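You operate a simulated robot arm through the tools that you are given. There is no shell and no other tool.

You run a simulated two-armed robot. Do the job below in one go: nothing can be reset, and whatever is moved stays where it is left.

Task
Torque both bearing bolts to the value on the card.
Fine: set the yellow wrench to it, run the bolts down by hand first, stop at the click, lay the wrench back.

Only the result counts: the job must be done as asked and must still hold three seconds after the hand-in. Knocking over, shifting, dropping, spilling or breaking anything else fails it.

Robot
Two 6-joint arms with two-finger parallel grippers on one trunk that stands fixed in place. Base frame: the origin is at the foot of the trunk, x ahead of it, y to its left, z up; the work surface is at about z = 850. Readings come in mm, degrees, newtons and seconds.
The left shoulder is at [-77, 177, 832], the right one opposite. With the tool pointing down near the work surface each hand reaches from about 100 to 720 mm from the base axis, measured 20 degrees to its own side. Payload 1.57 kg a hand.
The tool frame of a hand sits at the grasp point between the pads (the TCP): z along the fingers, y along the line on which they close. The tips reach 30 mm beyond it. The gripper opens to 80 mm. The fingers are 17 mm wide and 12 mm thick; the gripper's body (40 by 82 mm) begins 80 mm behind the TCP.
Orientation is told as [roll, pitch, yaw] about the base's x, y, z axes, in that order, counted from this pose: with the fingers straight down and closing along the base's y, the tool's x points along the base's -x, its y along +y and its z along -z.

Tools
- The arms move only by the tool arm_command. It takes "left_increments", "right_increments" or both (then of equal length, played together; a hand with none holds still); each is a list of rows, each a list of 3 entries, a list of its own where there are three numbers: the shift along the base's x, y, z in mm, then the turn, a rotation vector about the base's x, y, z in degrees, then the gripper command, from -1 (fully open) to 1 (shut), values between in proportion. In form: [[[x, y, z], [ax, ay, az], jaw], ...]. A call has 1 to 20 rows; each row shifts and turns the commanded pose from where the row before left it. Rows are played at 5 a second. More than 50 mm and 8.6 degrees between two rows, or a gripper value outside its range, and nothing of the call is played. A pose out of reach is approached as far as the arm can. The call stops where the force on the tool passes 80 N (or 10 N more than at its start, if that is more) or the arm is blocked; 0.2 s more then pass. The fingers move at their own pace (about 72 mm/s each) and stop on an object; they squeeze with about 39 N. The grip force told is the motor's: it shows also when the fingers shut on nothing. Time passes only in rows, and 0.2 s behind the last, so rows that do not move let the fingers close. The reply holds the time, the measured pose of the TCP, the force on the tool along the base axes, the opening and the grip force, in the units named above and with some noise, with the torque about the TCP (base axes, N m) and any sound that the robot's microphone picked up.
- Cameras (640 x 400 px; columns grow to the right, rows downward): "scene" is now at [41.1, 34.4, 1581.9]; the picture's right is [0.42, -0.91, 0.00], its down [-0.59, -0.27, -0.76] and it looks along [0.69, 0.32, -0.65] (base axes); focal length 361 px, centre (320, 200). "left" rides on the left gripper at [72, 7, -122] in its tool frame; the picture's right is [-0.09, 1.00, 0.00], its down [-0.84, -0.08, -0.54] and it looks along [-0.54, -0.05, 0.84] (tool axes); focal length 238 px, centre (320, 200). "right" rides on the right gripper at [72, -7, -122] in its tool frame; the picture's right is [0.09, 1.00, 0.00], its down [-0.84, 0.08, -0.54] and it looks along [-0.54, 0.05, 0.84] (tool axes); focal length 238 px, centre (320, 200). There is no depth. A picture from a camera that has moved, and an enlarged one, comes with that camera's place and axes in the base frame and with its lens. The place of the scene camera against the robot may be out by one fixed shift of up to 25 mm in any direction.
- get_image(camera): a new picture of that camera. It takes no simulated time.
- lift_body(by): moves the trunk up (or, below 0, down) by that many mm; the arms and the scene camera ride with it, the base frame stays. It gives what a move gives, with no picture.
- pan_tilt(pan, tilt): turns the head with the scene camera to pan (to the left, within 143 degrees either way) and tilt (down, from -29 to 69), counted from straight ahead of the robot (the tilt from the chest, where the trunk bows). It gives what a move gives.
- close_up(camera, box): a new picture of the part [left, top, right, bottom] of that camera's present view, enlarged. It takes no simulated time.
- sign_off(): hands the job in; it is judged then, once.

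Nothing tells you positions but the pictures and the camera data. Unless the task says otherwise, let go and move clear before handing in.

The tools are called after "Request:" as name(argument=value, ...) on one line, values as JSON. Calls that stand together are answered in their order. arm_command: Moves the arms, as the interface text tells. Its arguments: {"type":"object","properties":{"left_increments":{"type":"array","items":{"type":"array"}},"right_increments":{"type":"array","items":{"type":"array"}}},"required":[]} The other tools are called the same way: lift_body (by) moves the trunk up or down; pan_tilt (pan, tilt) turns the head that bears the scene camera; get_image (camera) takes a picture; close_up (camera, box) takes an enlarged picture of a part of a camera's view; sign_off () hands the job in.

At the start:

```text
time: 0.0
left_tcp_pos: [352.0, 458.9, 1183.9]
left_ee_rot: [0.0, 0.0, 0.0]
left_force: [0.1, 1.0, -0.2]
left_moment: [0.0, -0.02, 0.02]
left_gripper_width: 80.0
left_gripper_force: 0.1
right_tcp_pos: [448.9, 53.6, 1207.2]
right_ee_rot: [-0.1, 0.0, 0.0]
right_force: [0.1, 0.0, 1.0]
right_moment: [-0.04, 0.02, 0.0]
right_gripper_width: 80.1
right_gripper_force: 0.1
trunk travel left (down, up): [-275.0, 53.0]
head pan, tilt (commanded): [24.7, 40.4]
```

scene: 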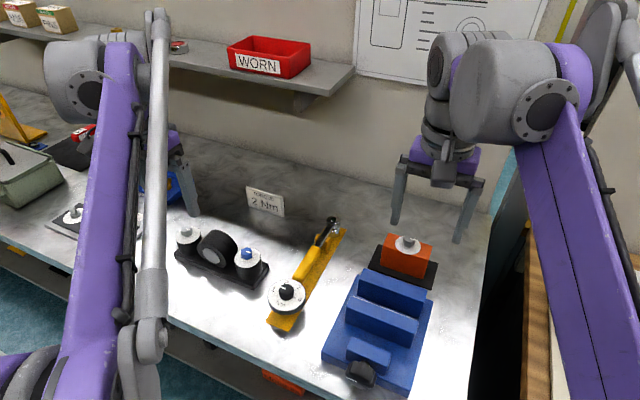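
right: 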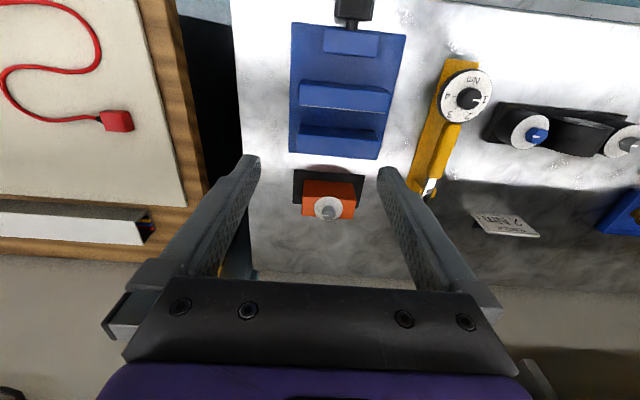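
left: 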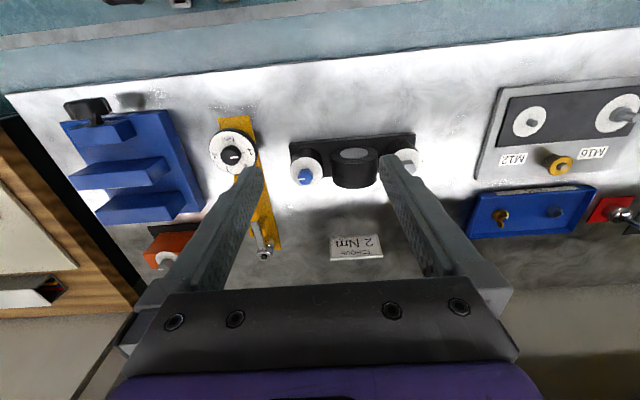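

I see a bench with a bearing housing (two bolts with white dials, one blue-headed), a yellow torque wrench with a dial, a card reading about "2 Nm", a blue vise, and an orange block with another bolt. I'll take close-ups first to read the card and the dials before moving anything.

Request:
close_up(camera="scene", box=[160, 170, 360, 340])

Request:
close_up(camera="scene", box=[230, 175, 300, 225])

Request:
close_up(camera="left", box=[190, 100, 440, 270])

Request:
close_up(camera="right", box=[380, 40, 640, 240])

Request:
close_up(camera="scene", box=[310, 220, 460, 400])

Request:
close_up(camera="left", box=[440, 60, 640, 250])

```text
2.35 times, centred on (260, 255) of scene
camera zoom: at [41.1, 34.4, 1581.9], right [0.42, -0.91, 0.0], down [-0.59, -0.27, -0.76], along [0.69, 0.32, -0.65], focal length 849 px, centre (461, 71)
```

zoom: 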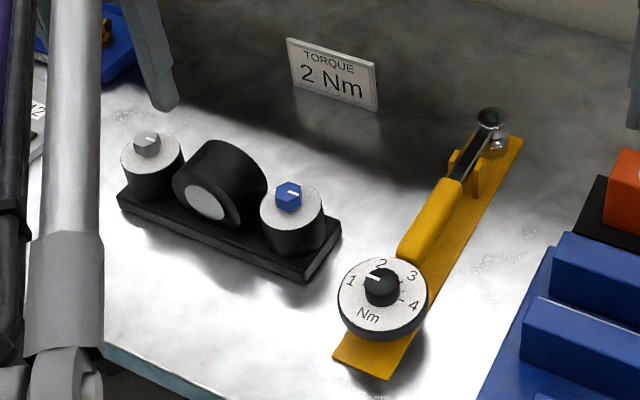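

```text
8.00 times, centred on (265, 200) of scene
camera zoom: at [41.1, 34.4, 1581.9], right [0.42, -0.91, 0.0], down [-0.59, -0.27, -0.76], along [0.69, 0.32, -0.65], focal length 2887 px, centre (760, 200)
```

zoom: 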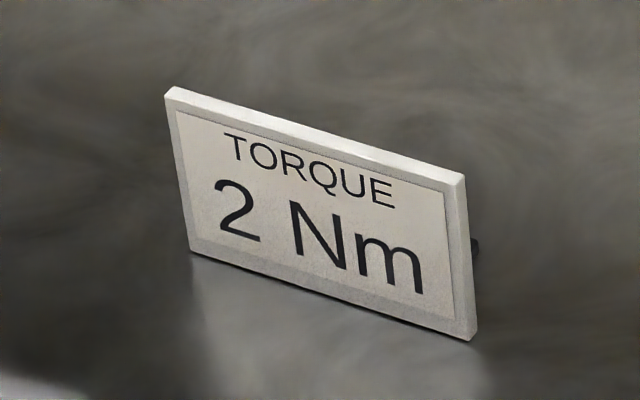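

```text
2.35 times, centred on (315, 185) of left
camera zoom: at [280.9, 465.0, 1306.2], right [0.09, 1.0, 0.0], down [0.84, -0.08, 0.54], along [0.54, -0.05, -0.84], focal length 561 px, centre (332, 235)
```

zoom: 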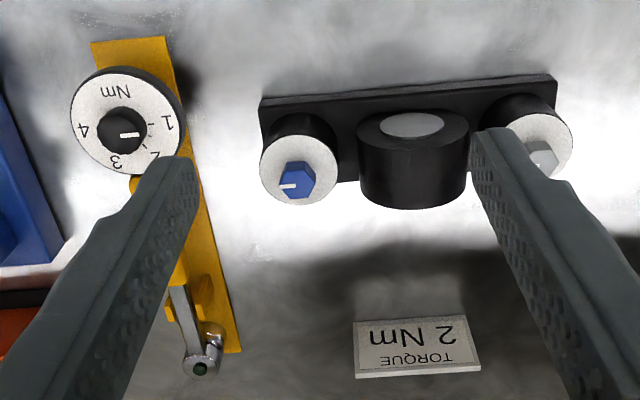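

```text
2.00 times, centred on (510, 140) of right
camera zoom: at [378.1, 47.1, 1330.3], right [-0.09, 1.0, 0.0], down [0.84, 0.08, 0.54], along [0.54, 0.05, -0.84], focal length 477 px, centre (-60, 320)
```

zoom: 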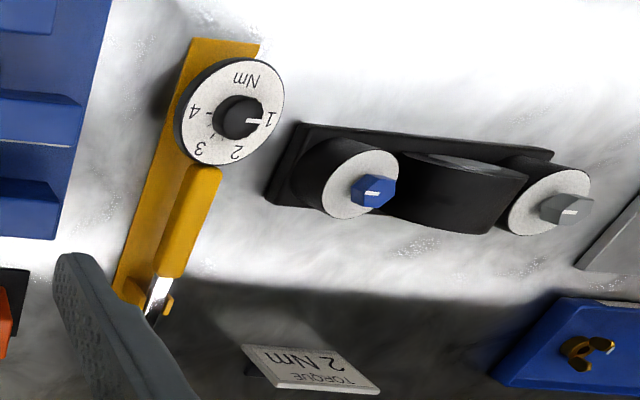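

```text
2.22 times, centred on (385, 310) of scene
camera zoom: at [41.1, 34.4, 1581.9], right [0.42, -0.91, 0.0], down [-0.59, -0.27, -0.76], along [0.69, 0.32, -0.65], focal length 802 px, centre (176, -44)
```

zoom: 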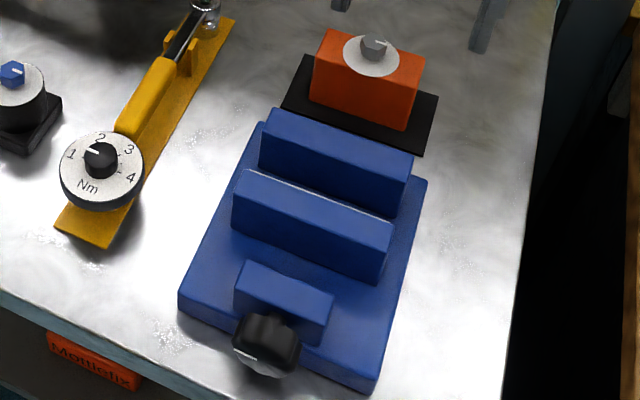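

```text
2.11 times, centred on (540, 155) of left
camera zoom: at [280.9, 465.0, 1306.2], right [0.09, 1.0, 0.0], down [0.84, -0.08, 0.54], along [0.54, -0.05, -0.84], focal length 502 px, centre (-143, 295)
```

zoom: 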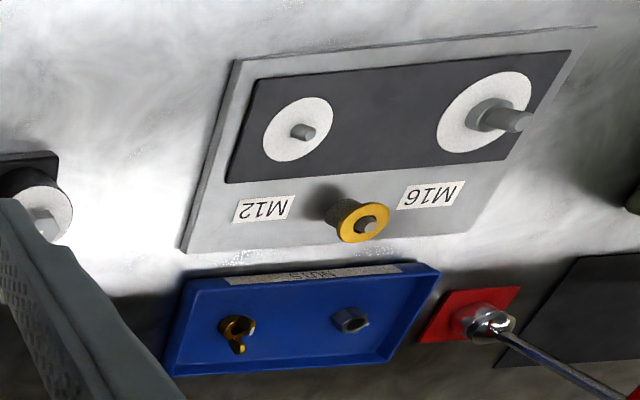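

The card reads TORQUE 2 Nm, and the wrench's pointer is near 1. I'll look around for other clues, such as the wall drawing, the shelves and any thread-direction marks.

Request:
close_up(camera="scene", box=[350, 0, 560, 90])

Request:
close_up(camera="scene", box=[170, 215, 280, 295])

Request:
pan_tilt(pan=0, tilt=15)

Request:
get_image(camera="scene")

```text
3.05 times, centred on (455, 45) of scene
camera zoom: at [41.1, 34.4, 1581.9], right [0.42, -0.91, 0.0], down [-0.59, -0.27, -0.76], along [0.69, 0.32, -0.65], focal length 1100 px, centre (-91, 672)
```

zoom: 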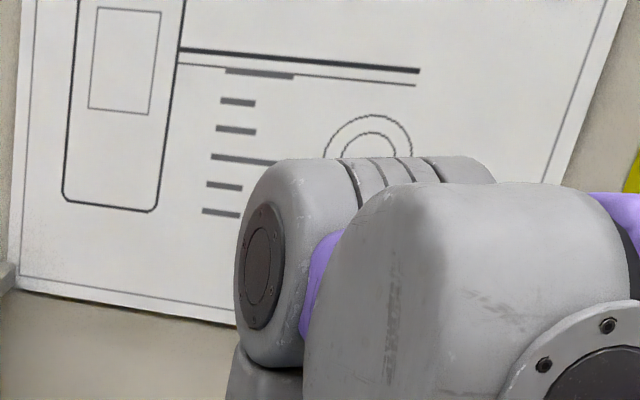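

```text
5.00 times, centred on (225, 255) of scene
camera zoom: at [41.1, 34.4, 1581.9], right [0.42, -0.91, 0.0], down [-0.59, -0.27, -0.76], along [0.69, 0.32, -0.65], focal length 1804 px, centre (795, -75)
```

zoom: 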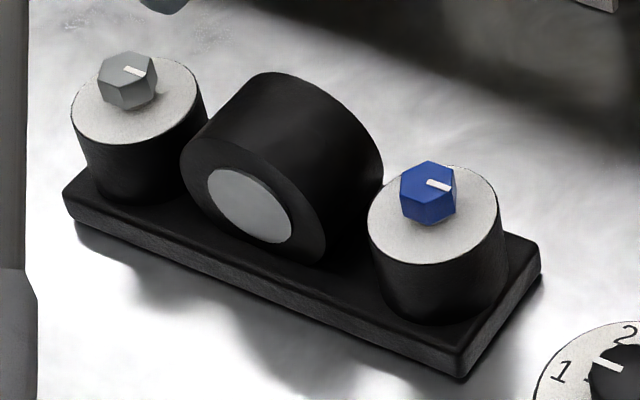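

```text
time: 0.9
left_tcp_pos: [353.6, 459.4, 1182.4]
left_ee_rot: [-0.1, 0.0, 0.1]
left_force: [-0.3, -0.9, -0.7]
left_moment: [0.01, -0.01, -0.02]
left_gripper_width: 80.2
left_gripper_force: 0.1
right_tcp_pos: [448.8, 53.3, 1207.0]
right_ee_rot: [0.0, 0.0, 0.2]
right_force: [0.5, -0.1, -0.4]
right_moment: [-0.01, 0.01, -0.05]
right_gripper_width: 80.1
right_gripper_force: 0.2
trunk travel left (down, up): [-275.0, 53.0]
head pan, tilt (commanded): [0.0, 15.0]
```

```text
taken
camera scene: at [57.6, -1.0, 1621.9], right [0.0, -1.0, 0.0], down [-0.26, 0.0, -0.97], along [0.97, 0.0, -0.26], focal length 361 px, centre (320, 200)
```

scene: 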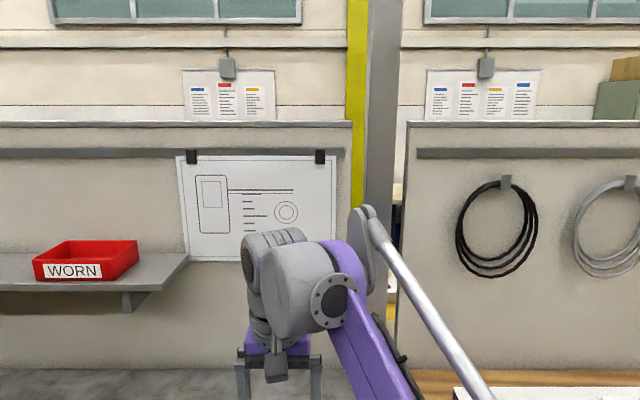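

Nothing on the wall text bears on this job. The wrench lies along x at about y=290 (dial near x=427, head near x=680), and the bolts are near (473,420) and (460,600). I'll move the right arm out of the way and bring the left wrist camera over the wrench.

Request:
arm_command(right_increments=[[[-10, -40, 0], [0, 0, 0], -1], [[-10, -45, 0], [0, 0, 0], -1], [[-10, -45, 0], [0, 0, 0], -1], [[-10, -45, 0], [0, 0, 0], -1], [[-10, -45, 0], [0, 0, 0], -1], [[-10, -45, 0], [0, 0, 0], -1], [[0, -20, 0], [0, 0, 0], -1]], left_increments=[[[10, -25, -20], [0, 0, 0], -1], [[10, -25, -20], [0, 0, 0], -1], [[10, -25, -20], [0, 0, 0], -1], [[10, -25, -20], [0, 0, 0], -1], [[10, -25, -20], [0, 0, 0], -1], [[10, -25, -20], [0, 0, 0], -1], [[0, -10, 0], [0, 0, 0], -1]])

Request:
get_image(camera="left")

Request:
pan_tilt(pan=35, tilt=45)

Request:
get_image(camera="scene")

```text
time: 2.5
left_tcp_pos: [412.7, 298.6, 1061.2]
left_ee_rot: [-0.1, -0.1, 0.0]
left_force: [0.4, 0.0, 0.3]
left_moment: [0.0, 0.0, -0.01]
left_gripper_width: 80.3
left_gripper_force: 0.1
right_tcp_pos: [388.0, -232.6, 1204.7]
right_ee_rot: [-0.1, 0.1, 0.2]
right_force: [0.4, -0.2, 0.1]
right_moment: [-0.02, 0.0, -0.04]
right_gripper_width: 80.0
right_gripper_force: 0.0
trunk travel left (down, up): [-275.0, 53.0]
head pan, tilt (commanded): [0.0, 15.0]
```

```text
taken
camera left: at [341.6, 304.9, 1185.4], right [0.09, 1.0, 0.0], down [0.84, -0.08, 0.54], along [0.54, -0.05, -0.84], focal length 238 px, centre (320, 200)
```

left: 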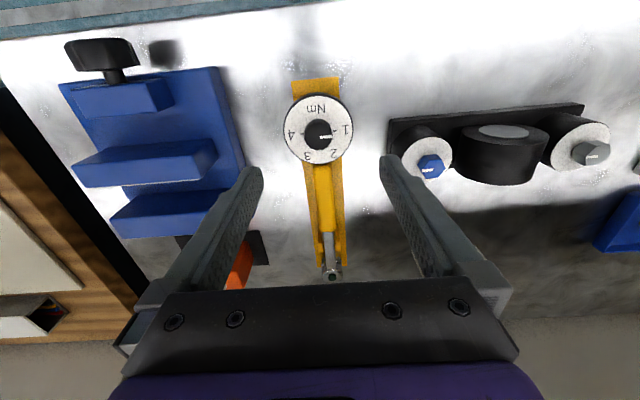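

```text
time: 3.5
left_tcp_pos: [413.8, 298.8, 1061.9]
left_ee_rot: [-0.1, 0.0, 0.0]
left_force: [-0.3, 0.0, 0.0]
left_moment: [0.02, -0.04, -0.01]
left_gripper_width: 80.0
left_gripper_force: 0.2
right_tcp_pos: [389.8, -232.0, 1204.2]
right_ee_rot: [0.0, -0.1, 0.0]
right_force: [0.8, -0.2, -0.6]
right_moment: [0.01, 0.01, 0.0]
right_gripper_width: 80.0
right_gripper_force: 0.1
trunk travel left (down, up): [-275.0, 53.0]
head pan, tilt (commanded): [35.0, 45.0]
```

```text
taken
camera scene: at [30.8, 45.5, 1575.2], right [0.57, -0.82, 0.0], down [-0.58, -0.41, -0.71], along [0.58, 0.41, -0.71], focal length 361 px, centre (320, 200)
```

scene: 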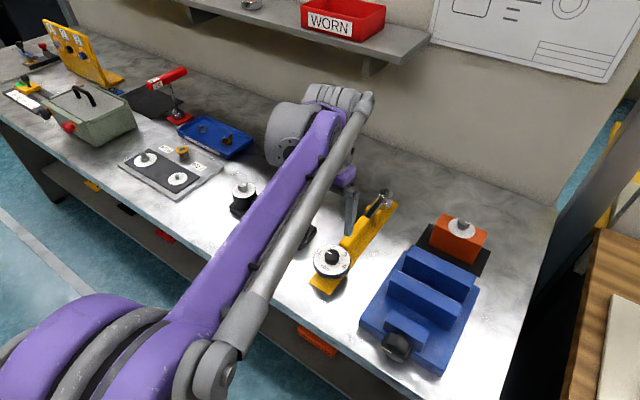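

Request:
close_up(camera="left", box=[260, 60, 400, 300])

Request:
close_up(camera="left", box=[380, 90, 640, 220])

Request:
close_up(camera="scene", box=[300, 180, 420, 310])

```text
1.67 times, centred on (330, 180) of left
camera zoom: at [341.5, 305.3, 1185.6], right [0.09, 1.0, 0.0], down [0.84, -0.08, 0.54], along [0.54, -0.05, -0.84], focal length 397 px, centre (303, 233)
```

zoom: 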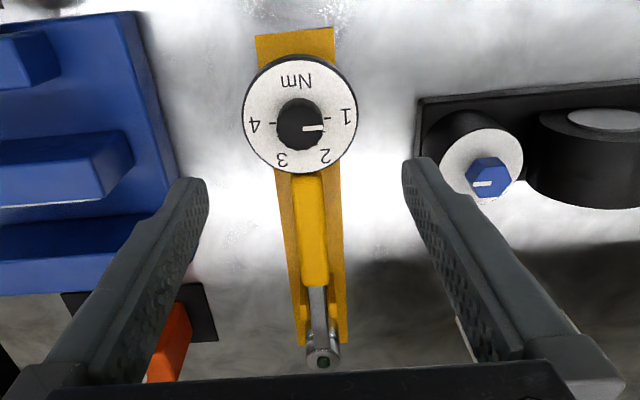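

```text
2.46 times, centred on (510, 155) of left
camera zoom: at [341.5, 305.3, 1185.6], right [0.09, 1.0, 0.0], down [0.84, -0.08, 0.54], along [0.54, -0.05, -0.84], focal length 587 px, centre (-148, 311)
```

zoom: 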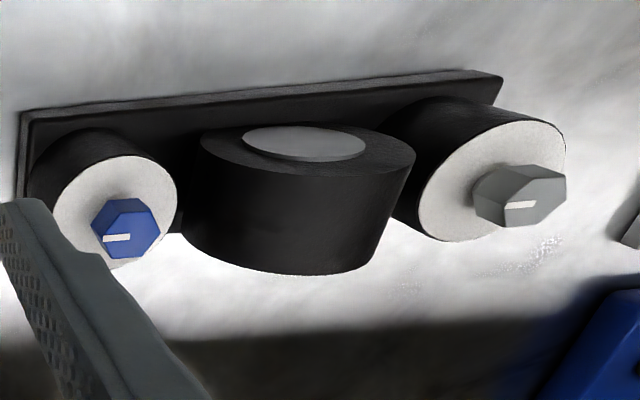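

```text
3.08 times, centred on (360, 245) of scene
camera zoom: at [30.8, 45.5, 1575.2], right [0.57, -0.82, 0.0], down [-0.58, -0.41, -0.71], along [0.58, 0.41, -0.71], focal length 1110 px, centre (197, 62)
```

zoom: 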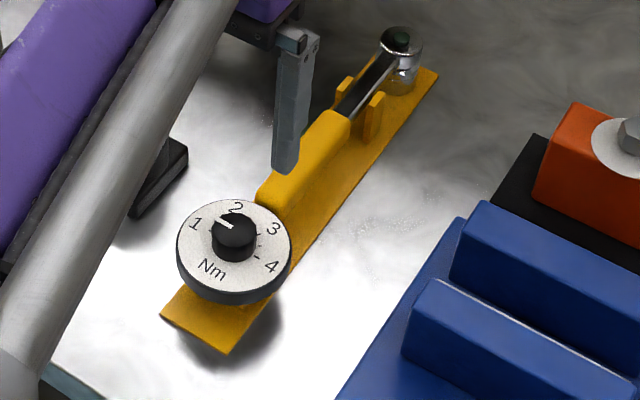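

The dial works out at about (425,295,900), the wrench head near (686,295,905), the blue hex near (467,423,940) and the grey hex near (468,600,937). I'll bring the left camera closer to the dial for a precise reading.

Request:
arm_command(left_increments=[[[-25, -2, -30], [0, 0, 0], -1], [[-25, -2, -30], [0, 0, 0], -1], [[0, 0, 0], [0, 0, 0], -1]])

Request:
get_image(camera="left")

Request:
close_up(camera="left", box=[250, 110, 390, 240])

Request:
close_up(camera="left", box=[400, 80, 640, 230])

```text
time: 4.3
left_tcp_pos: [363.2, 295.7, 1003.7]
left_ee_rot: [0.1, 0.0, 0.1]
left_force: [-1.3, 0.3, 0.0]
left_moment: [0.02, 0.0, -0.01]
left_gripper_width: 80.0
left_gripper_force: 0.0
right_tcp_pos: [389.0, -231.0, 1204.1]
right_ee_rot: [0.0, 0.1, 0.1]
right_force: [-0.7, 0.3, -0.2]
right_moment: [-0.01, -0.01, -0.02]
right_gripper_width: 80.1
right_gripper_force: 0.1
trunk travel left (down, up): [-275.0, 53.0]
head pan, tilt (commanded): [35.0, 45.0]
```

```text
taken
camera left: at [291.1, 302.3, 1125.9], right [0.09, 1.0, 0.0], down [0.84, -0.08, 0.54], along [0.54, -0.05, -0.84], focal length 238 px, centre (320, 200)
```

left: 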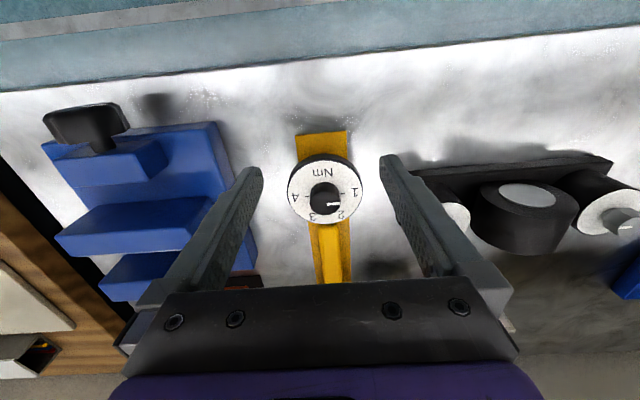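

```text
3.08 times, centred on (320, 175) of left
camera zoom: at [291.1, 302.3, 1125.9], right [0.09, 1.0, 0.0], down [0.84, -0.08, 0.54], along [0.54, -0.05, -0.84], focal length 733 px, centre (320, 277)
```

zoom: 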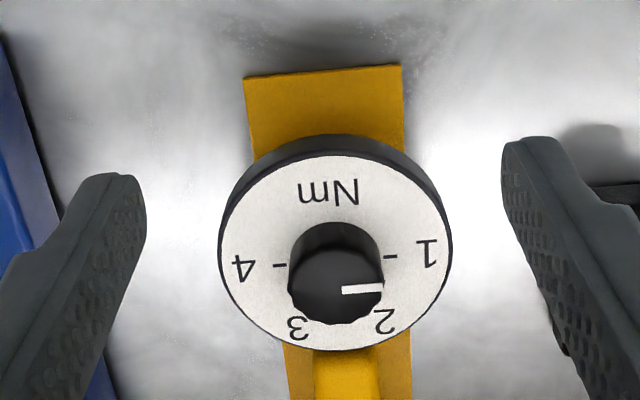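

```text
2.67 times, centred on (520, 155) of left
camera zoom: at [291.1, 302.3, 1125.9], right [0.09, 1.0, 0.0], down [0.84, -0.08, 0.54], along [0.54, -0.05, -0.84], focal length 636 px, centre (-213, 320)
```

zoom: 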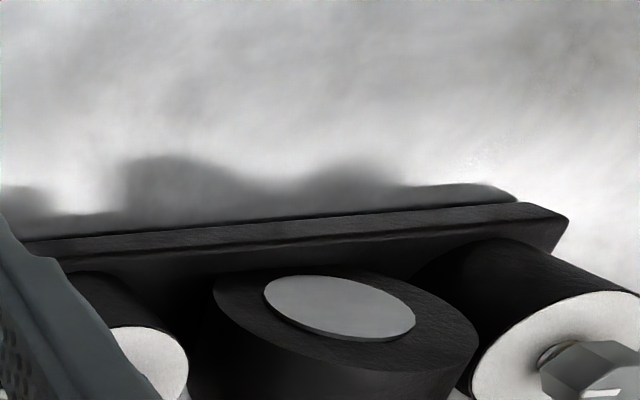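

I've placed the knob top at about (427,295,923), roughly 31 mm in diameter. The 2 and 3 ticks are hidden behind it, so I'll move the camera straight above the dial.

Request:
arm_command(left_increments=[[[40, 0, 10], [0, 0, 0], -1], [[45, 0, 5], [0, 0, 0], -1], [[45, 0, 5], [0, 0, 0], -1], [[20, 0, 0], [0, 0, 0], -1], [[0, 0, 0], [0, 0, 0], -1]])

Request:
get_image(camera="left")

Request:
close_up(camera="left", box=[250, 0, 390, 90])

Request:
close_up(camera="left", box=[250, 80, 400, 280])

Request:
close_up(camera="left", box=[380, 0, 640, 160])

```text
time: 5.5
left_tcp_pos: [515.3, 294.1, 1023.2]
left_ee_rot: [0.0, 0.0, -0.1]
left_force: [0.3, 0.1, 0.4]
left_moment: [0.0, 0.0, -0.05]
left_gripper_width: 80.3
left_gripper_force: 0.1
right_tcp_pos: [388.9, -231.8, 1204.0]
right_ee_rot: [0.0, 0.0, 0.1]
right_force: [-0.3, 0.4, 0.1]
right_moment: [0.0, 0.02, 0.03]
right_gripper_width: 80.1
right_gripper_force: 0.1
trunk travel left (down, up): [-275.0, 53.0]
head pan, tilt (commanded): [35.0, 45.0]
```

```text
taken
camera left: at [443.0, 301.1, 1146.2], right [0.09, 1.0, 0.0], down [0.84, -0.08, 0.54], along [0.54, -0.05, -0.84], focal length 238 px, centre (320, 200)
```

left: 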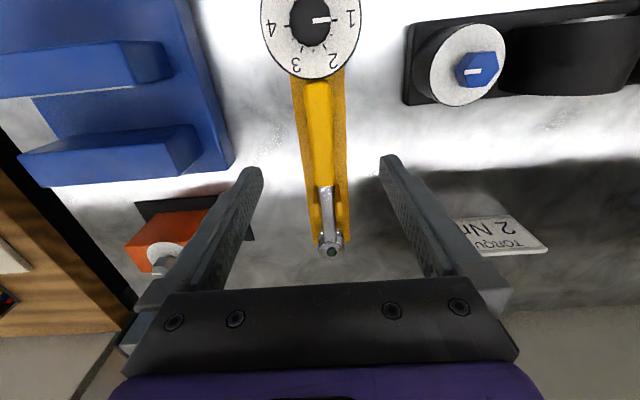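

```text
4.44 times, centred on (320, 45) of left
camera zoom: at [443.0, 301.1, 1146.2], right [0.09, 1.0, 0.0], down [0.84, -0.08, 0.54], along [0.54, -0.05, -0.84], focal length 1059 px, centre (320, 889)
```

zoom: 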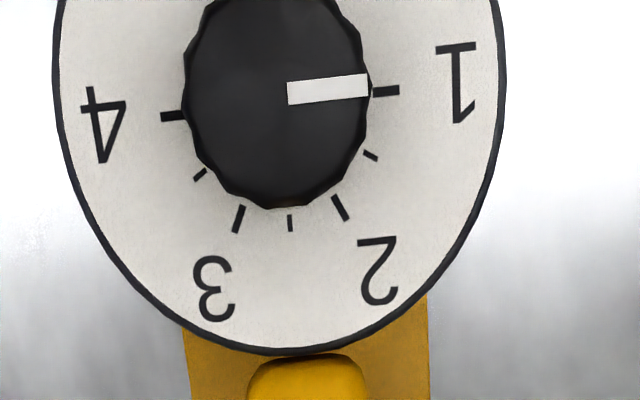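

```text
2.00 times, centred on (325, 180) of left
camera zoom: at [443.0, 301.1, 1146.2], right [0.09, 1.0, 0.0], down [0.84, -0.08, 0.54], along [0.54, -0.05, -0.84], focal length 477 px, centre (310, 240)
```

zoom: 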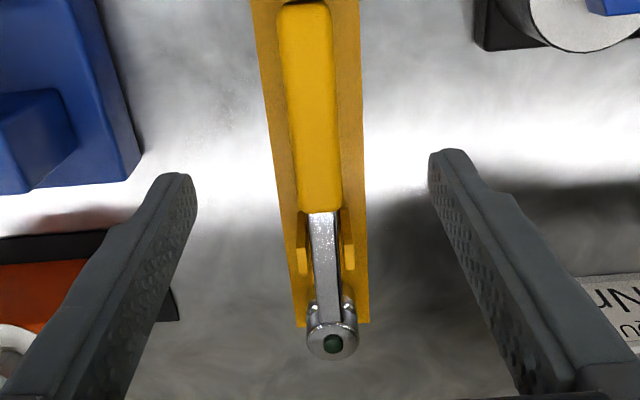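

```text
2.46 times, centred on (510, 80) of left
camera zoom: at [443.0, 301.1, 1146.2], right [0.09, 1.0, 0.0], down [0.84, -0.08, 0.54], along [0.54, -0.05, -0.84], focal length 587 px, centre (-148, 495)
```

zoom: 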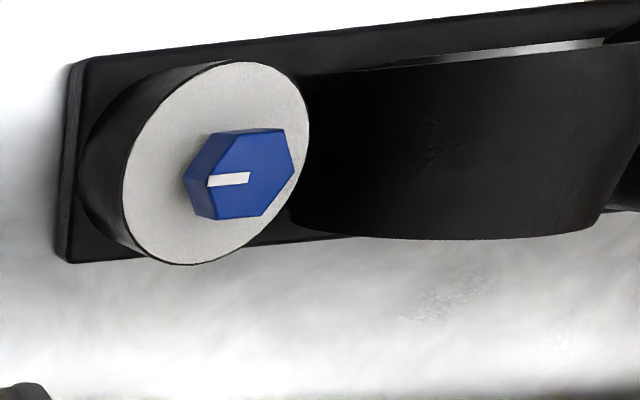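

From above, the ticks sit 60° apart (1 at +90°, 2 at +30°), and the pointer reads about 1.0. I'll move over the knob at (427,295) and descend with the fingers open.

Request:
arm_command(left_increments=[[[-44, 0.5, -15], [0, 0, 0], -1], [[-44, 0.3, -19], [0, 0, 0], -1], [[0, 0, 0], [0, 0, 0], -1]])

Request:
get_image(camera="left")

```text
time: 6.3
left_tcp_pos: [426.2, 295.9, 991.3]
left_ee_rot: [0.0, 0.0, 0.2]
left_force: [0.1, 0.8, -0.2]
left_moment: [0.03, 0.04, 0.0]
left_gripper_width: 80.1
left_gripper_force: 0.1
right_tcp_pos: [390.1, -231.5, 1204.0]
right_ee_rot: [0.0, 0.0, 0.1]
right_force: [-0.7, -0.2, -0.1]
right_moment: [-0.03, 0.0, 0.0]
right_gripper_width: 79.7
right_gripper_force: 0.1
trunk travel left (down, up): [-275.0, 53.0]
head pan, tilt (commanded): [35.0, 45.0]
```

```text
taken
camera left: at [354.1, 302.7, 1114.1], right [0.09, 1.0, 0.0], down [0.84, -0.08, 0.54], along [0.54, -0.05, -0.84], focal length 238 px, centre (320, 200)
```

left: 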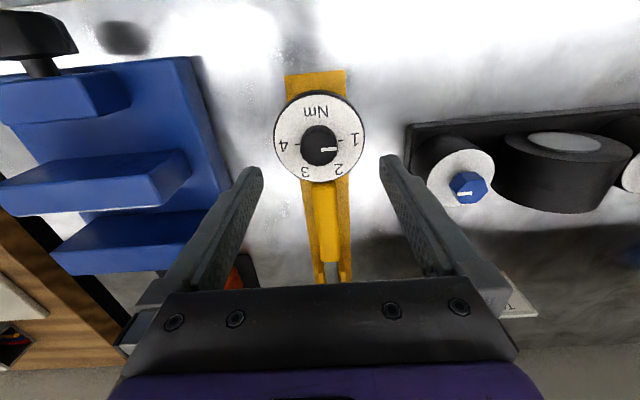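

Request:
arm_command(left_increments=[[[0.4, -0.3, -20], [0, 0, 0], -1], [[0.4, -0.3, -20], [0, 0, 0], -1], [[0, 0, -15], [0, 0, 0], -1], [[0, 0, 0], [0, 0, 0], -1]])

Request:
get_image(camera="left")

Request:
get_image(camera="scene")

```text
time: 7.3
left_tcp_pos: [425.9, 295.6, 935.6]
left_ee_rot: [0.0, 0.0, 0.0]
left_force: [0.1, 0.5, 0.2]
left_moment: [0.03, 0.01, 0.02]
left_gripper_width: 79.8
left_gripper_force: 0.0
right_tcp_pos: [388.4, -232.1, 1206.1]
right_ee_rot: [0.0, 0.0, -0.1]
right_force: [0.2, -0.2, -0.7]
right_moment: [0.01, 0.02, 0.02]
right_gripper_width: 80.2
right_gripper_force: 0.1
trunk travel left (down, up): [-275.0, 53.0]
head pan, tilt (commanded): [35.0, 45.0]
```

```text
taken
camera left: at [353.4, 302.1, 1058.2], right [0.09, 1.0, 0.0], down [0.84, -0.08, 0.54], along [0.54, -0.05, -0.84], focal length 238 px, centre (320, 200)
```

left: 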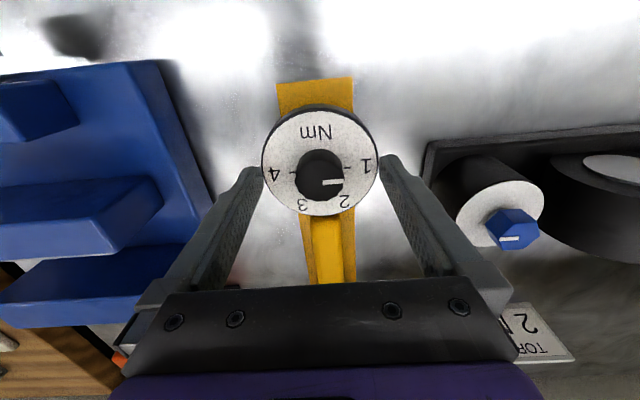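

```text
taken
camera scene: at [30.5, 45.4, 1575.2], right [0.57, -0.82, 0.0], down [-0.58, -0.41, -0.71], along [0.58, 0.41, -0.71], focal length 361 px, centre (320, 200)
```

scene: 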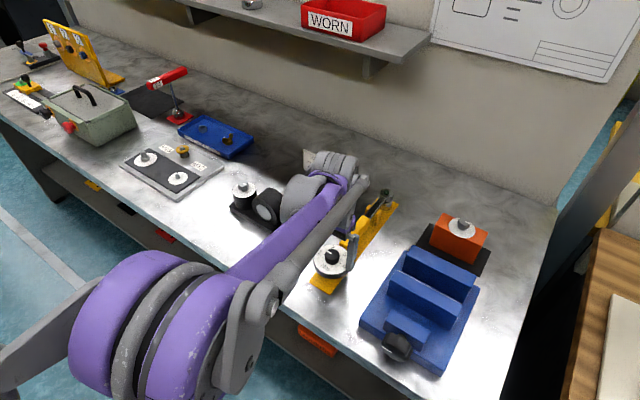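

The fingers straddle the knob properly, so I'll close on it and let the grip settle.

Request:
arm_command(left_increments=[[[0, 0, 0], [0, 0, 0], 0], [[0, 0, 0], [0, 0, 0], 0.15], [[0, 0, 0], [0, 0, 0], 0.4], [[0, 0, 0], [0, 0, 0], 0.6], [[0, 0, 0], [0, 0, 0], 0.6]])

Request:
close_up(camera="left", box=[250, 110, 390, 220])

```text
time: 8.5
left_tcp_pos: [426.1, 296.2, 934.4]
left_ee_rot: [0.0, 0.0, 0.0]
left_force: [0.6, -1.3, 0.4]
left_moment: [-0.09, 0.03, -0.01]
left_gripper_width: 30.8
left_gripper_force: 39.2
right_tcp_pos: [386.9, -231.5, 1204.3]
right_ee_rot: [0.0, 0.0, -0.1]
right_force: [0.1, 0.5, -0.2]
right_moment: [0.0, 0.04, -0.02]
right_gripper_width: 79.9
right_gripper_force: 0.0
trunk travel left (down, up): [-275.0, 53.0]
head pan, tilt (commanded): [35.0, 45.0]
```

```text
3.64 times, centred on (320, 165) of left
camera zoom: at [353.5, 302.1, 1058.4], right [0.09, 1.0, 0.0], down [0.84, -0.08, 0.54], along [0.54, -0.05, -0.84], focal length 867 px, centre (320, 327)
```

zoom: 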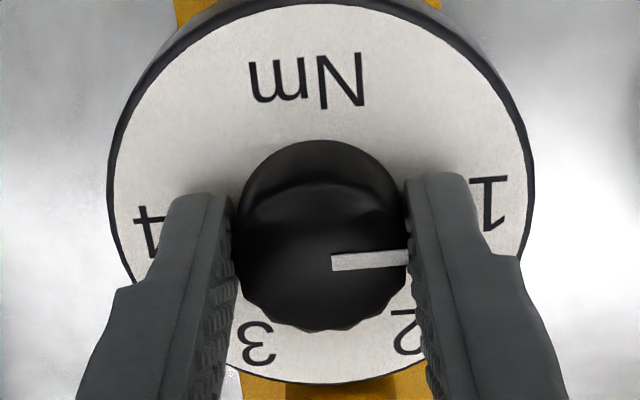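

Request:
arm_command(left_increments=[[[0, 0, 0], [0, 0, -6], 0.6], [[0, 0, 0], [0, 0, -8], 0.6], [[0, 0, 0], [0, 0, -8], 0.6], [[0, 0, 0], [0, 0, -8], 0.6], [[0, 0, 0], [0, 0, 0], 0.6]])

Request:
close_up(camera="left", box=[250, 110, 390, 220])

```text
time: 9.7
left_tcp_pos: [426.1, 296.7, 935.8]
left_ee_rot: [0.1, -0.1, -30.0]
left_force: [3.5, 13.2, 27.6]
left_moment: [0.22, 0.28, 0.01]
left_gripper_width: 31.0
left_gripper_force: 39.0
right_tcp_pos: [387.5, -231.8, 1204.7]
right_ee_rot: [0.0, -0.2, 0.0]
right_force: [0.6, 0.3, 0.9]
right_moment: [0.01, 0.02, -0.01]
right_gripper_width: 79.9
right_gripper_force: 0.1
trunk travel left (down, up): [-275.0, 53.0]
head pan, tilt (commanded): [35.0, 45.0]
```

```text
3.64 times, centred on (320, 165) of left
camera zoom: at [366.4, 337.6, 1058.2], right [0.58, 0.82, 0.0], down [0.69, -0.49, 0.54], along [0.44, -0.31, -0.84], focal length 867 px, centre (320, 327)
```

zoom: 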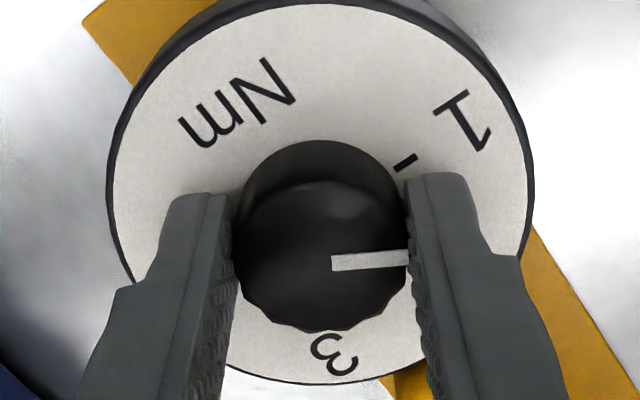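

Side forces have built up because the grip sits about 1.7 mm off the knob axis. I'll release, recentre, regrip and finish the remaining 30°.

Request:
arm_command(left_increments=[[[0, 0, 0], [0, 0, 0], 0], [[0, 0, 0], [0, 0, 0], 0], [[1.6, -0.5, 0], [0, 0, 0], 0], [[0, 0, 0], [0, 0, 0], 0]])

Request:
close_up(camera="left", box=[250, 110, 390, 220])

```text
time: 10.7
left_tcp_pos: [426.9, 293.8, 933.0]
left_ee_rot: [0.0, 0.1, -30.0]
left_force: [-0.2, -0.6, -0.5]
left_moment: [0.01, 0.0, 0.01]
left_gripper_width: 40.1
left_gripper_force: 0.0
right_tcp_pos: [389.2, -231.6, 1204.4]
right_ee_rot: [-0.1, 0.0, 0.1]
right_force: [1.4, -0.5, 0.8]
right_moment: [-0.04, 0.0, -0.01]
right_gripper_width: 79.8
right_gripper_force: 0.1
trunk travel left (down, up): [-275.0, 53.0]
head pan, tilt (commanded): [35.0, 45.0]
```

```text
3.64 times, centred on (320, 165) of left
camera zoom: at [368.4, 335.9, 1057.1], right [0.58, 0.82, 0.0], down [0.69, -0.48, 0.54], along [0.44, -0.31, -0.84], focal length 867 px, centre (320, 327)
```

zoom: 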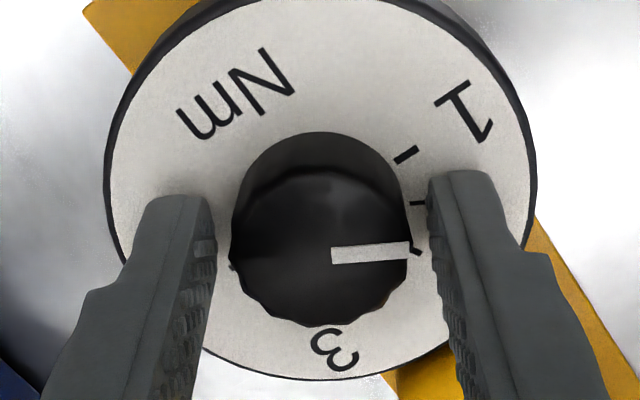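

Request:
get_image(camera="left")

Request:
close_up(camera="left", box=[240, 60, 400, 240])

Request:
close_up(camera="scene", box=[300, 180, 420, 310])

```text
taken
camera left: at [368.4, 335.9, 1057.1], right [0.58, 0.82, 0.0], down [0.69, -0.48, 0.54], along [0.44, -0.31, -0.84], focal length 238 px, centre (320, 200)
```

left: 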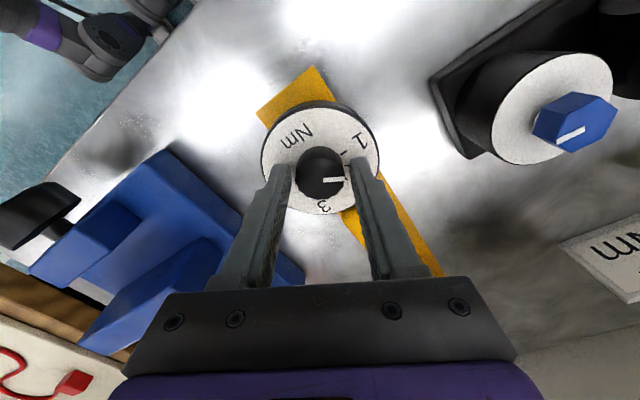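

```text
2.22 times, centred on (320, 150) of left
camera zoom: at [368.4, 335.9, 1057.1], right [0.58, 0.82, 0.0], down [0.69, -0.48, 0.54], along [0.44, -0.31, -0.84], focal length 530 px, centre (320, 311)
```

zoom: 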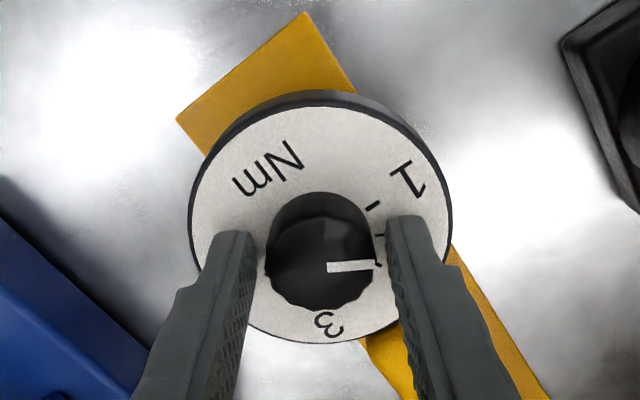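

```text
3.08 times, centred on (360, 245) of scene
camera zoom: at [30.8, 45.7, 1575.2], right [0.57, -0.82, 0.0], down [-0.58, -0.41, -0.71], along [0.58, 0.41, -0.71], focal length 1110 px, centre (197, 62)
```

zoom: 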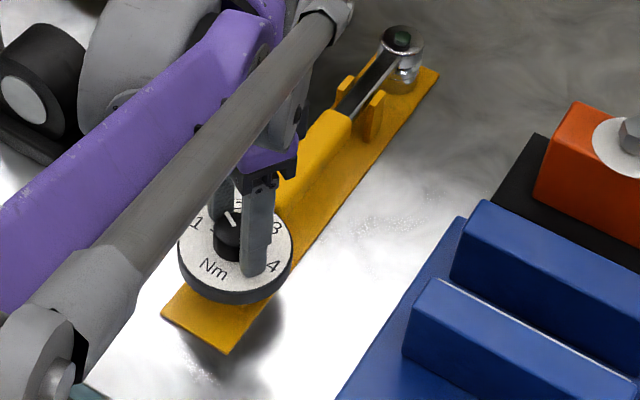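

The wrench hasn't moved, and the knob has turned about 30° (roughly 1.5 Nm). I'll regrip and turn the remaining 30°.

Request:
arm_command(left_increments=[[[0, 0, 0], [0, 0, 0], 0.5], [[0, 0, 0], [0, 0, 0], 0.6], [[0, 0, 0], [0, 0, 0], 0.6], [[0, 0, 0], [0, 0, -7.5], 0.6], [[0, 0, 0], [0, 0, -7.5], 0.6], [[0, 0, 0], [0, 0, -7.5], 0.6], [[0, 0, 0], [0, 0, -7.5], 0.6], [[0, 0, 0], [0, 0, 0], 0.6]])

Request:
close_up(camera="left", box=[240, 60, 400, 240])

```text
time: 12.5
left_tcp_pos: [427.1, 294.0, 934.5]
left_ee_rot: [0.1, -0.1, -60.0]
left_force: [-1.1, -2.7, 5.9]
left_moment: [-0.28, -0.05, 0.02]
left_gripper_width: 31.4
left_gripper_force: 39.2
right_tcp_pos: [388.0, -232.8, 1204.7]
right_ee_rot: [0.0, -0.1, 0.0]
right_force: [0.1, -0.4, -0.5]
right_moment: [0.01, -0.02, -0.01]
right_gripper_width: 80.0
right_gripper_force: 0.0
trunk travel left (down, up): [-275.0, 53.0]
head pan, tilt (commanded): [35.0, 45.0]
```

```text
2.22 times, centred on (320, 150) of left
camera zoom: at [397.0, 359.6, 1057.2], right [0.91, 0.42, 0.0], down [0.35, -0.76, 0.54], along [0.23, -0.49, -0.84], focal length 530 px, centre (320, 311)
```

zoom: 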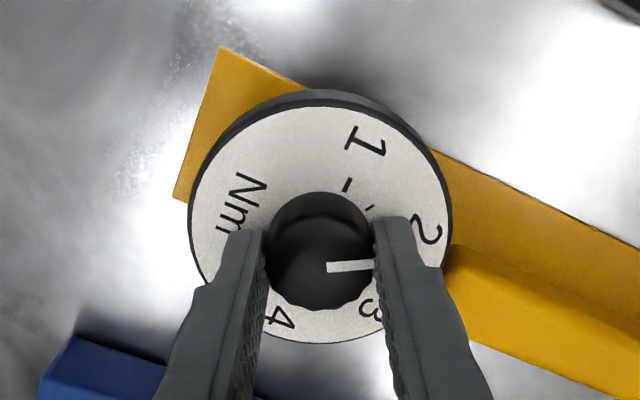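

Now I'll open up, lift straight off and turn the hand back to yaw 0, keeping clear of the dial. Then I'll check the setting from directly above.

Request:
arm_command(left_increments=[[[0, 0, 0], [0, 0, 0], 0], [[0, 0, 0], [0, 0, 0], -0.5], [[0, 0, 0], [0, 0, 0], -1], [[0, 0, 25], [0, 0, 0], -1], [[0, 0, 30], [0, 0, 0], -1], [[10, 0, 20], [0, 0, 8.5], -1], [[10, 0, 15], [0, 0, 8.5], -1], [[15, 0, 0], [0, 0, 8.5], -1], [[15, 0, 0], [0, 0, 8.5], -1], [[15, 0, 0], [0, 0, 8.5], -1], [[10, 0, 0], [0, 0, 8.5], -1], [[0, 0, 0], [0, 0, 8.5], -1], [[0, 0, 0], [0, 0, 0.5], -1]])

Request:
get_image(camera="left")

Request:
close_up(camera="left", box=[250, 0, 390, 110])

```text
time: 15.3
left_tcp_pos: [502.4, 293.0, 1023.5]
left_ee_rot: [0.0, 0.0, 0.1]
left_force: [-0.5, -0.7, -0.1]
left_moment: [-0.01, -0.02, 0.04]
left_gripper_width: 80.0
left_gripper_force: 0.1
right_tcp_pos: [388.3, -231.9, 1205.4]
right_ee_rot: [-0.1, 0.0, 0.1]
right_force: [-0.9, -0.3, -0.1]
right_moment: [0.01, 0.02, 0.01]
right_gripper_width: 80.2
right_gripper_force: 0.1
trunk travel left (down, up): [-275.0, 53.0]
head pan, tilt (commanded): [35.0, 45.0]
```

```text
taken
camera left: at [430.4, 300.6, 1147.0], right [0.09, 1.0, 0.0], down [0.84, -0.08, 0.54], along [0.54, -0.05, -0.84], focal length 238 px, centre (320, 200)
```

left: 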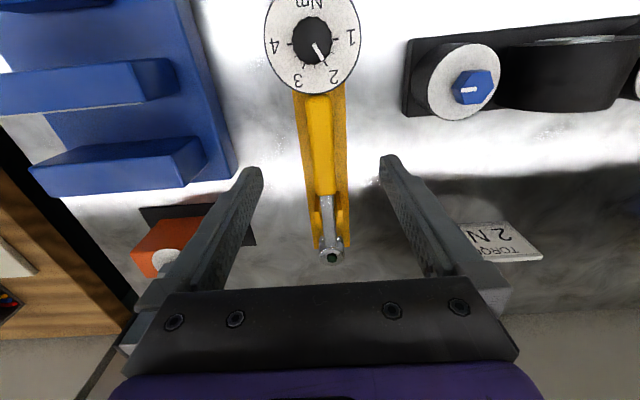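

```text
3.64 times, centred on (320, 55) of left
camera zoom: at [430.4, 300.6, 1147.0], right [0.09, 1.0, 0.0], down [0.84, -0.08, 0.54], along [0.54, -0.05, -0.84], focal length 867 px, centre (320, 727)
```

zoom: 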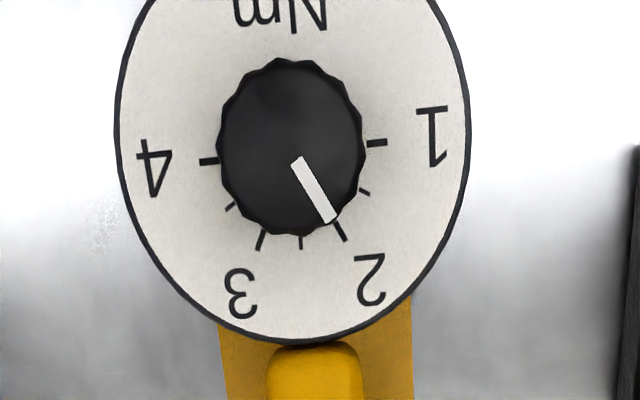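

The dial now points exactly at 2. Next I'll look at the blue bolt from directly above.

Request:
arm_command(left_increments=[[[12, 40, 15], [0, 0, 0], -1], [[12, 40, 0], [0, 0, 0], -1], [[12, 40, 0], [0, 0, 0], -1], [[0, 0, 0], [0, 0, 0], -1]])

Request:
get_image(camera="left")

Request:
close_up(camera="left", box=[250, 0, 390, 110])

Request:
close_up(camera="scene", box=[220, 170, 340, 270])

```text
time: 16.3
left_tcp_pos: [538.9, 414.9, 1036.8]
left_ee_rot: [0.0, 0.0, -0.1]
left_force: [-0.3, 0.0, 0.7]
left_moment: [-0.02, -0.02, -0.03]
left_gripper_width: 80.3
left_gripper_force: 0.1
right_tcp_pos: [387.4, -232.9, 1204.5]
right_ee_rot: [0.0, 0.0, 0.0]
right_force: [0.0, 0.7, -0.2]
right_moment: [0.01, 0.0, -0.01]
right_gripper_width: 80.1
right_gripper_force: 0.0
trunk travel left (down, up): [-275.0, 53.0]
head pan, tilt (commanded): [35.0, 45.0]
```

```text
taken
camera left: at [466.4, 420.4, 1160.7], right [0.09, 1.0, 0.0], down [0.84, -0.08, 0.54], along [0.54, -0.05, -0.84], focal length 238 px, centre (320, 200)
```

left: 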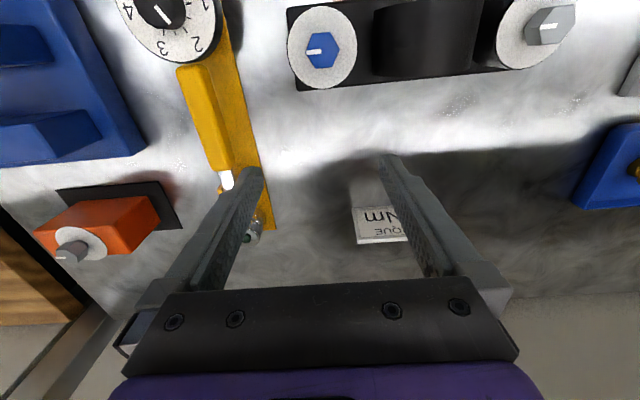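

```text
3.64 times, centred on (320, 55) of left
camera zoom: at [466.4, 420.4, 1160.7], right [0.09, 1.0, 0.0], down [0.84, -0.08, 0.54], along [0.54, -0.05, -0.84], focal length 867 px, centre (320, 727)
```

zoom: 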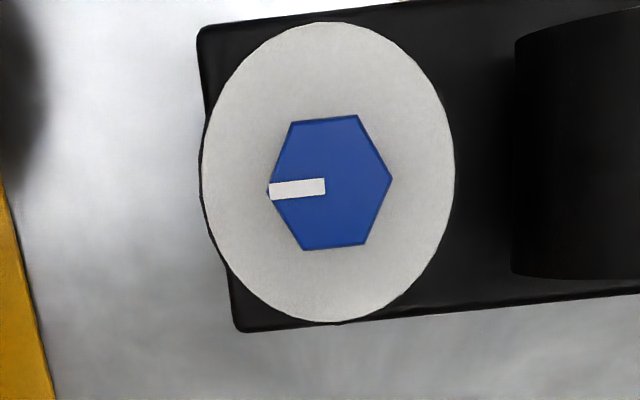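

```text
4.00 times, centred on (280, 220) of scene
camera zoom: at [30.3, 44.6, 1575.2], right [0.57, -0.82, 0.0], down [-0.58, -0.41, -0.71], along [0.58, 0.41, -0.71], focal length 1444 px, centre (480, 120)
```

zoom: 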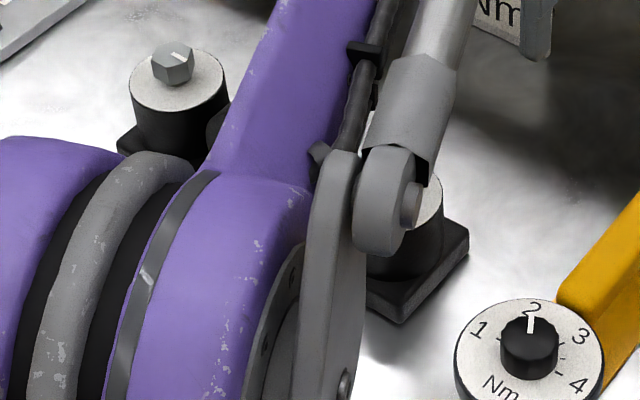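

The blue hex is centred near (470,422), with flats facing ±x and its mark toward −y. I'll tilt the hand for a low side view to see how far each head stands off its seat.

Request:
arm_command(left_increments=[[[-42, 19, 0], [0, -8, 0], -1], [[-42, 19, 0], [0, -8, 0], -1], [[-42, 19, 0], [0, -8, 0], -1], [[-42, 19, 0], [0, -8, 0], -1], [[-42, 19, 0], [0, -8, 0], -1], [[0, 0, -30], [0, 0, 0], -1], [[0, 0, -35], [0, 0, 0], -1], [[0, 0, 0], [0, 0, 0], -1]])

Request:
get_image(camera="left")

```text
time: 18.1
left_tcp_pos: [329.2, 507.7, 974.4]
left_ee_rot: [0.0, -40.1, 0.0]
left_force: [-0.2, 0.3, 0.6]
left_moment: [0.01, 0.01, -0.02]
left_gripper_width: 80.0
left_gripper_force: 0.1
right_tcp_pos: [388.8, -232.6, 1205.8]
right_ee_rot: [0.0, 0.0, -0.1]
right_force: [-0.7, 0.7, 0.8]
right_moment: [0.03, 0.02, -0.02]
right_gripper_width: 80.1
right_gripper_force: 0.1
trunk travel left (down, up): [-275.0, 53.0]
head pan, tilt (commanded): [35.0, 45.0]
```

```text
taken
camera left: at [195.7, 514.7, 1021.8], right [0.07, 1.0, 0.06], down [0.29, -0.08, 0.95], along [0.95, -0.05, -0.3], focal length 238 px, centre (320, 200)
```

left: 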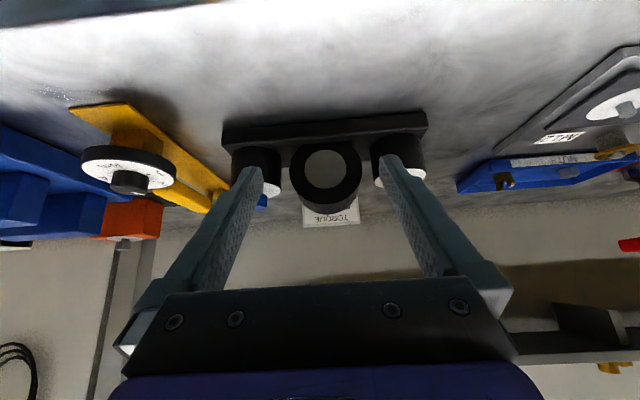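

The fingers hide the bolts, so I'll shut the empty gripper to bring them to the centre.

Request:
arm_command(left_increments=[[[0, 0, 0], [0, 0, 0], 0.5], [[0, 0, 0], [0, 0, 0], 0.9], [[0, 0, 0], [0, 0, 0], 0.9]])

Request:
close_up(camera="left", box=[220, 100, 440, 240])

Request:
close_up(camera="left", box=[60, 90, 280, 250])

```text
time: 18.9
left_tcp_pos: [329.4, 508.4, 974.5]
left_ee_rot: [0.0, -40.0, 0.2]
left_force: [0.0, 0.0, 0.2]
left_moment: [0.0, 0.0, 0.02]
left_gripper_width: 4.0
left_gripper_force: 0.1
right_tcp_pos: [388.9, -231.6, 1205.5]
right_ee_rot: [-0.1, -0.1, 0.0]
right_force: [-0.3, 0.2, 0.0]
right_moment: [-0.03, -0.01, 0.0]
right_gripper_width: 80.0
right_gripper_force: 0.2
trunk travel left (down, up): [-275.0, 53.0]
head pan, tilt (commanded): [35.0, 45.0]
```

```text
2.86 times, centred on (330, 170) of left
camera zoom: at [195.8, 515.1, 1021.9], right [0.07, 1.0, 0.06], down [0.29, -0.08, 0.95], along [0.95, -0.05, -0.3], focal length 681 px, centre (291, 286)
```

zoom: 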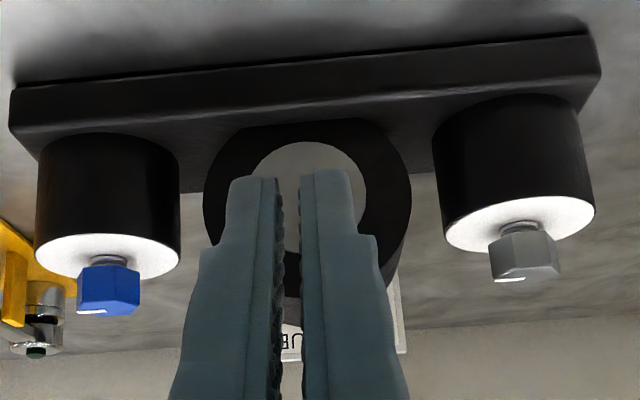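

```text
2.50 times, centred on (170, 170) of left
camera zoom: at [195.8, 515.1, 1021.9], right [0.07, 1.0, 0.06], down [0.29, -0.08, 0.95], along [0.95, -0.05, -0.3], focal length 596 px, centre (695, 275)
```

zoom: 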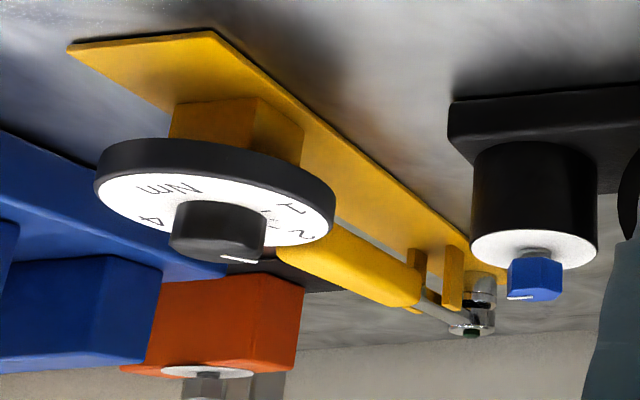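

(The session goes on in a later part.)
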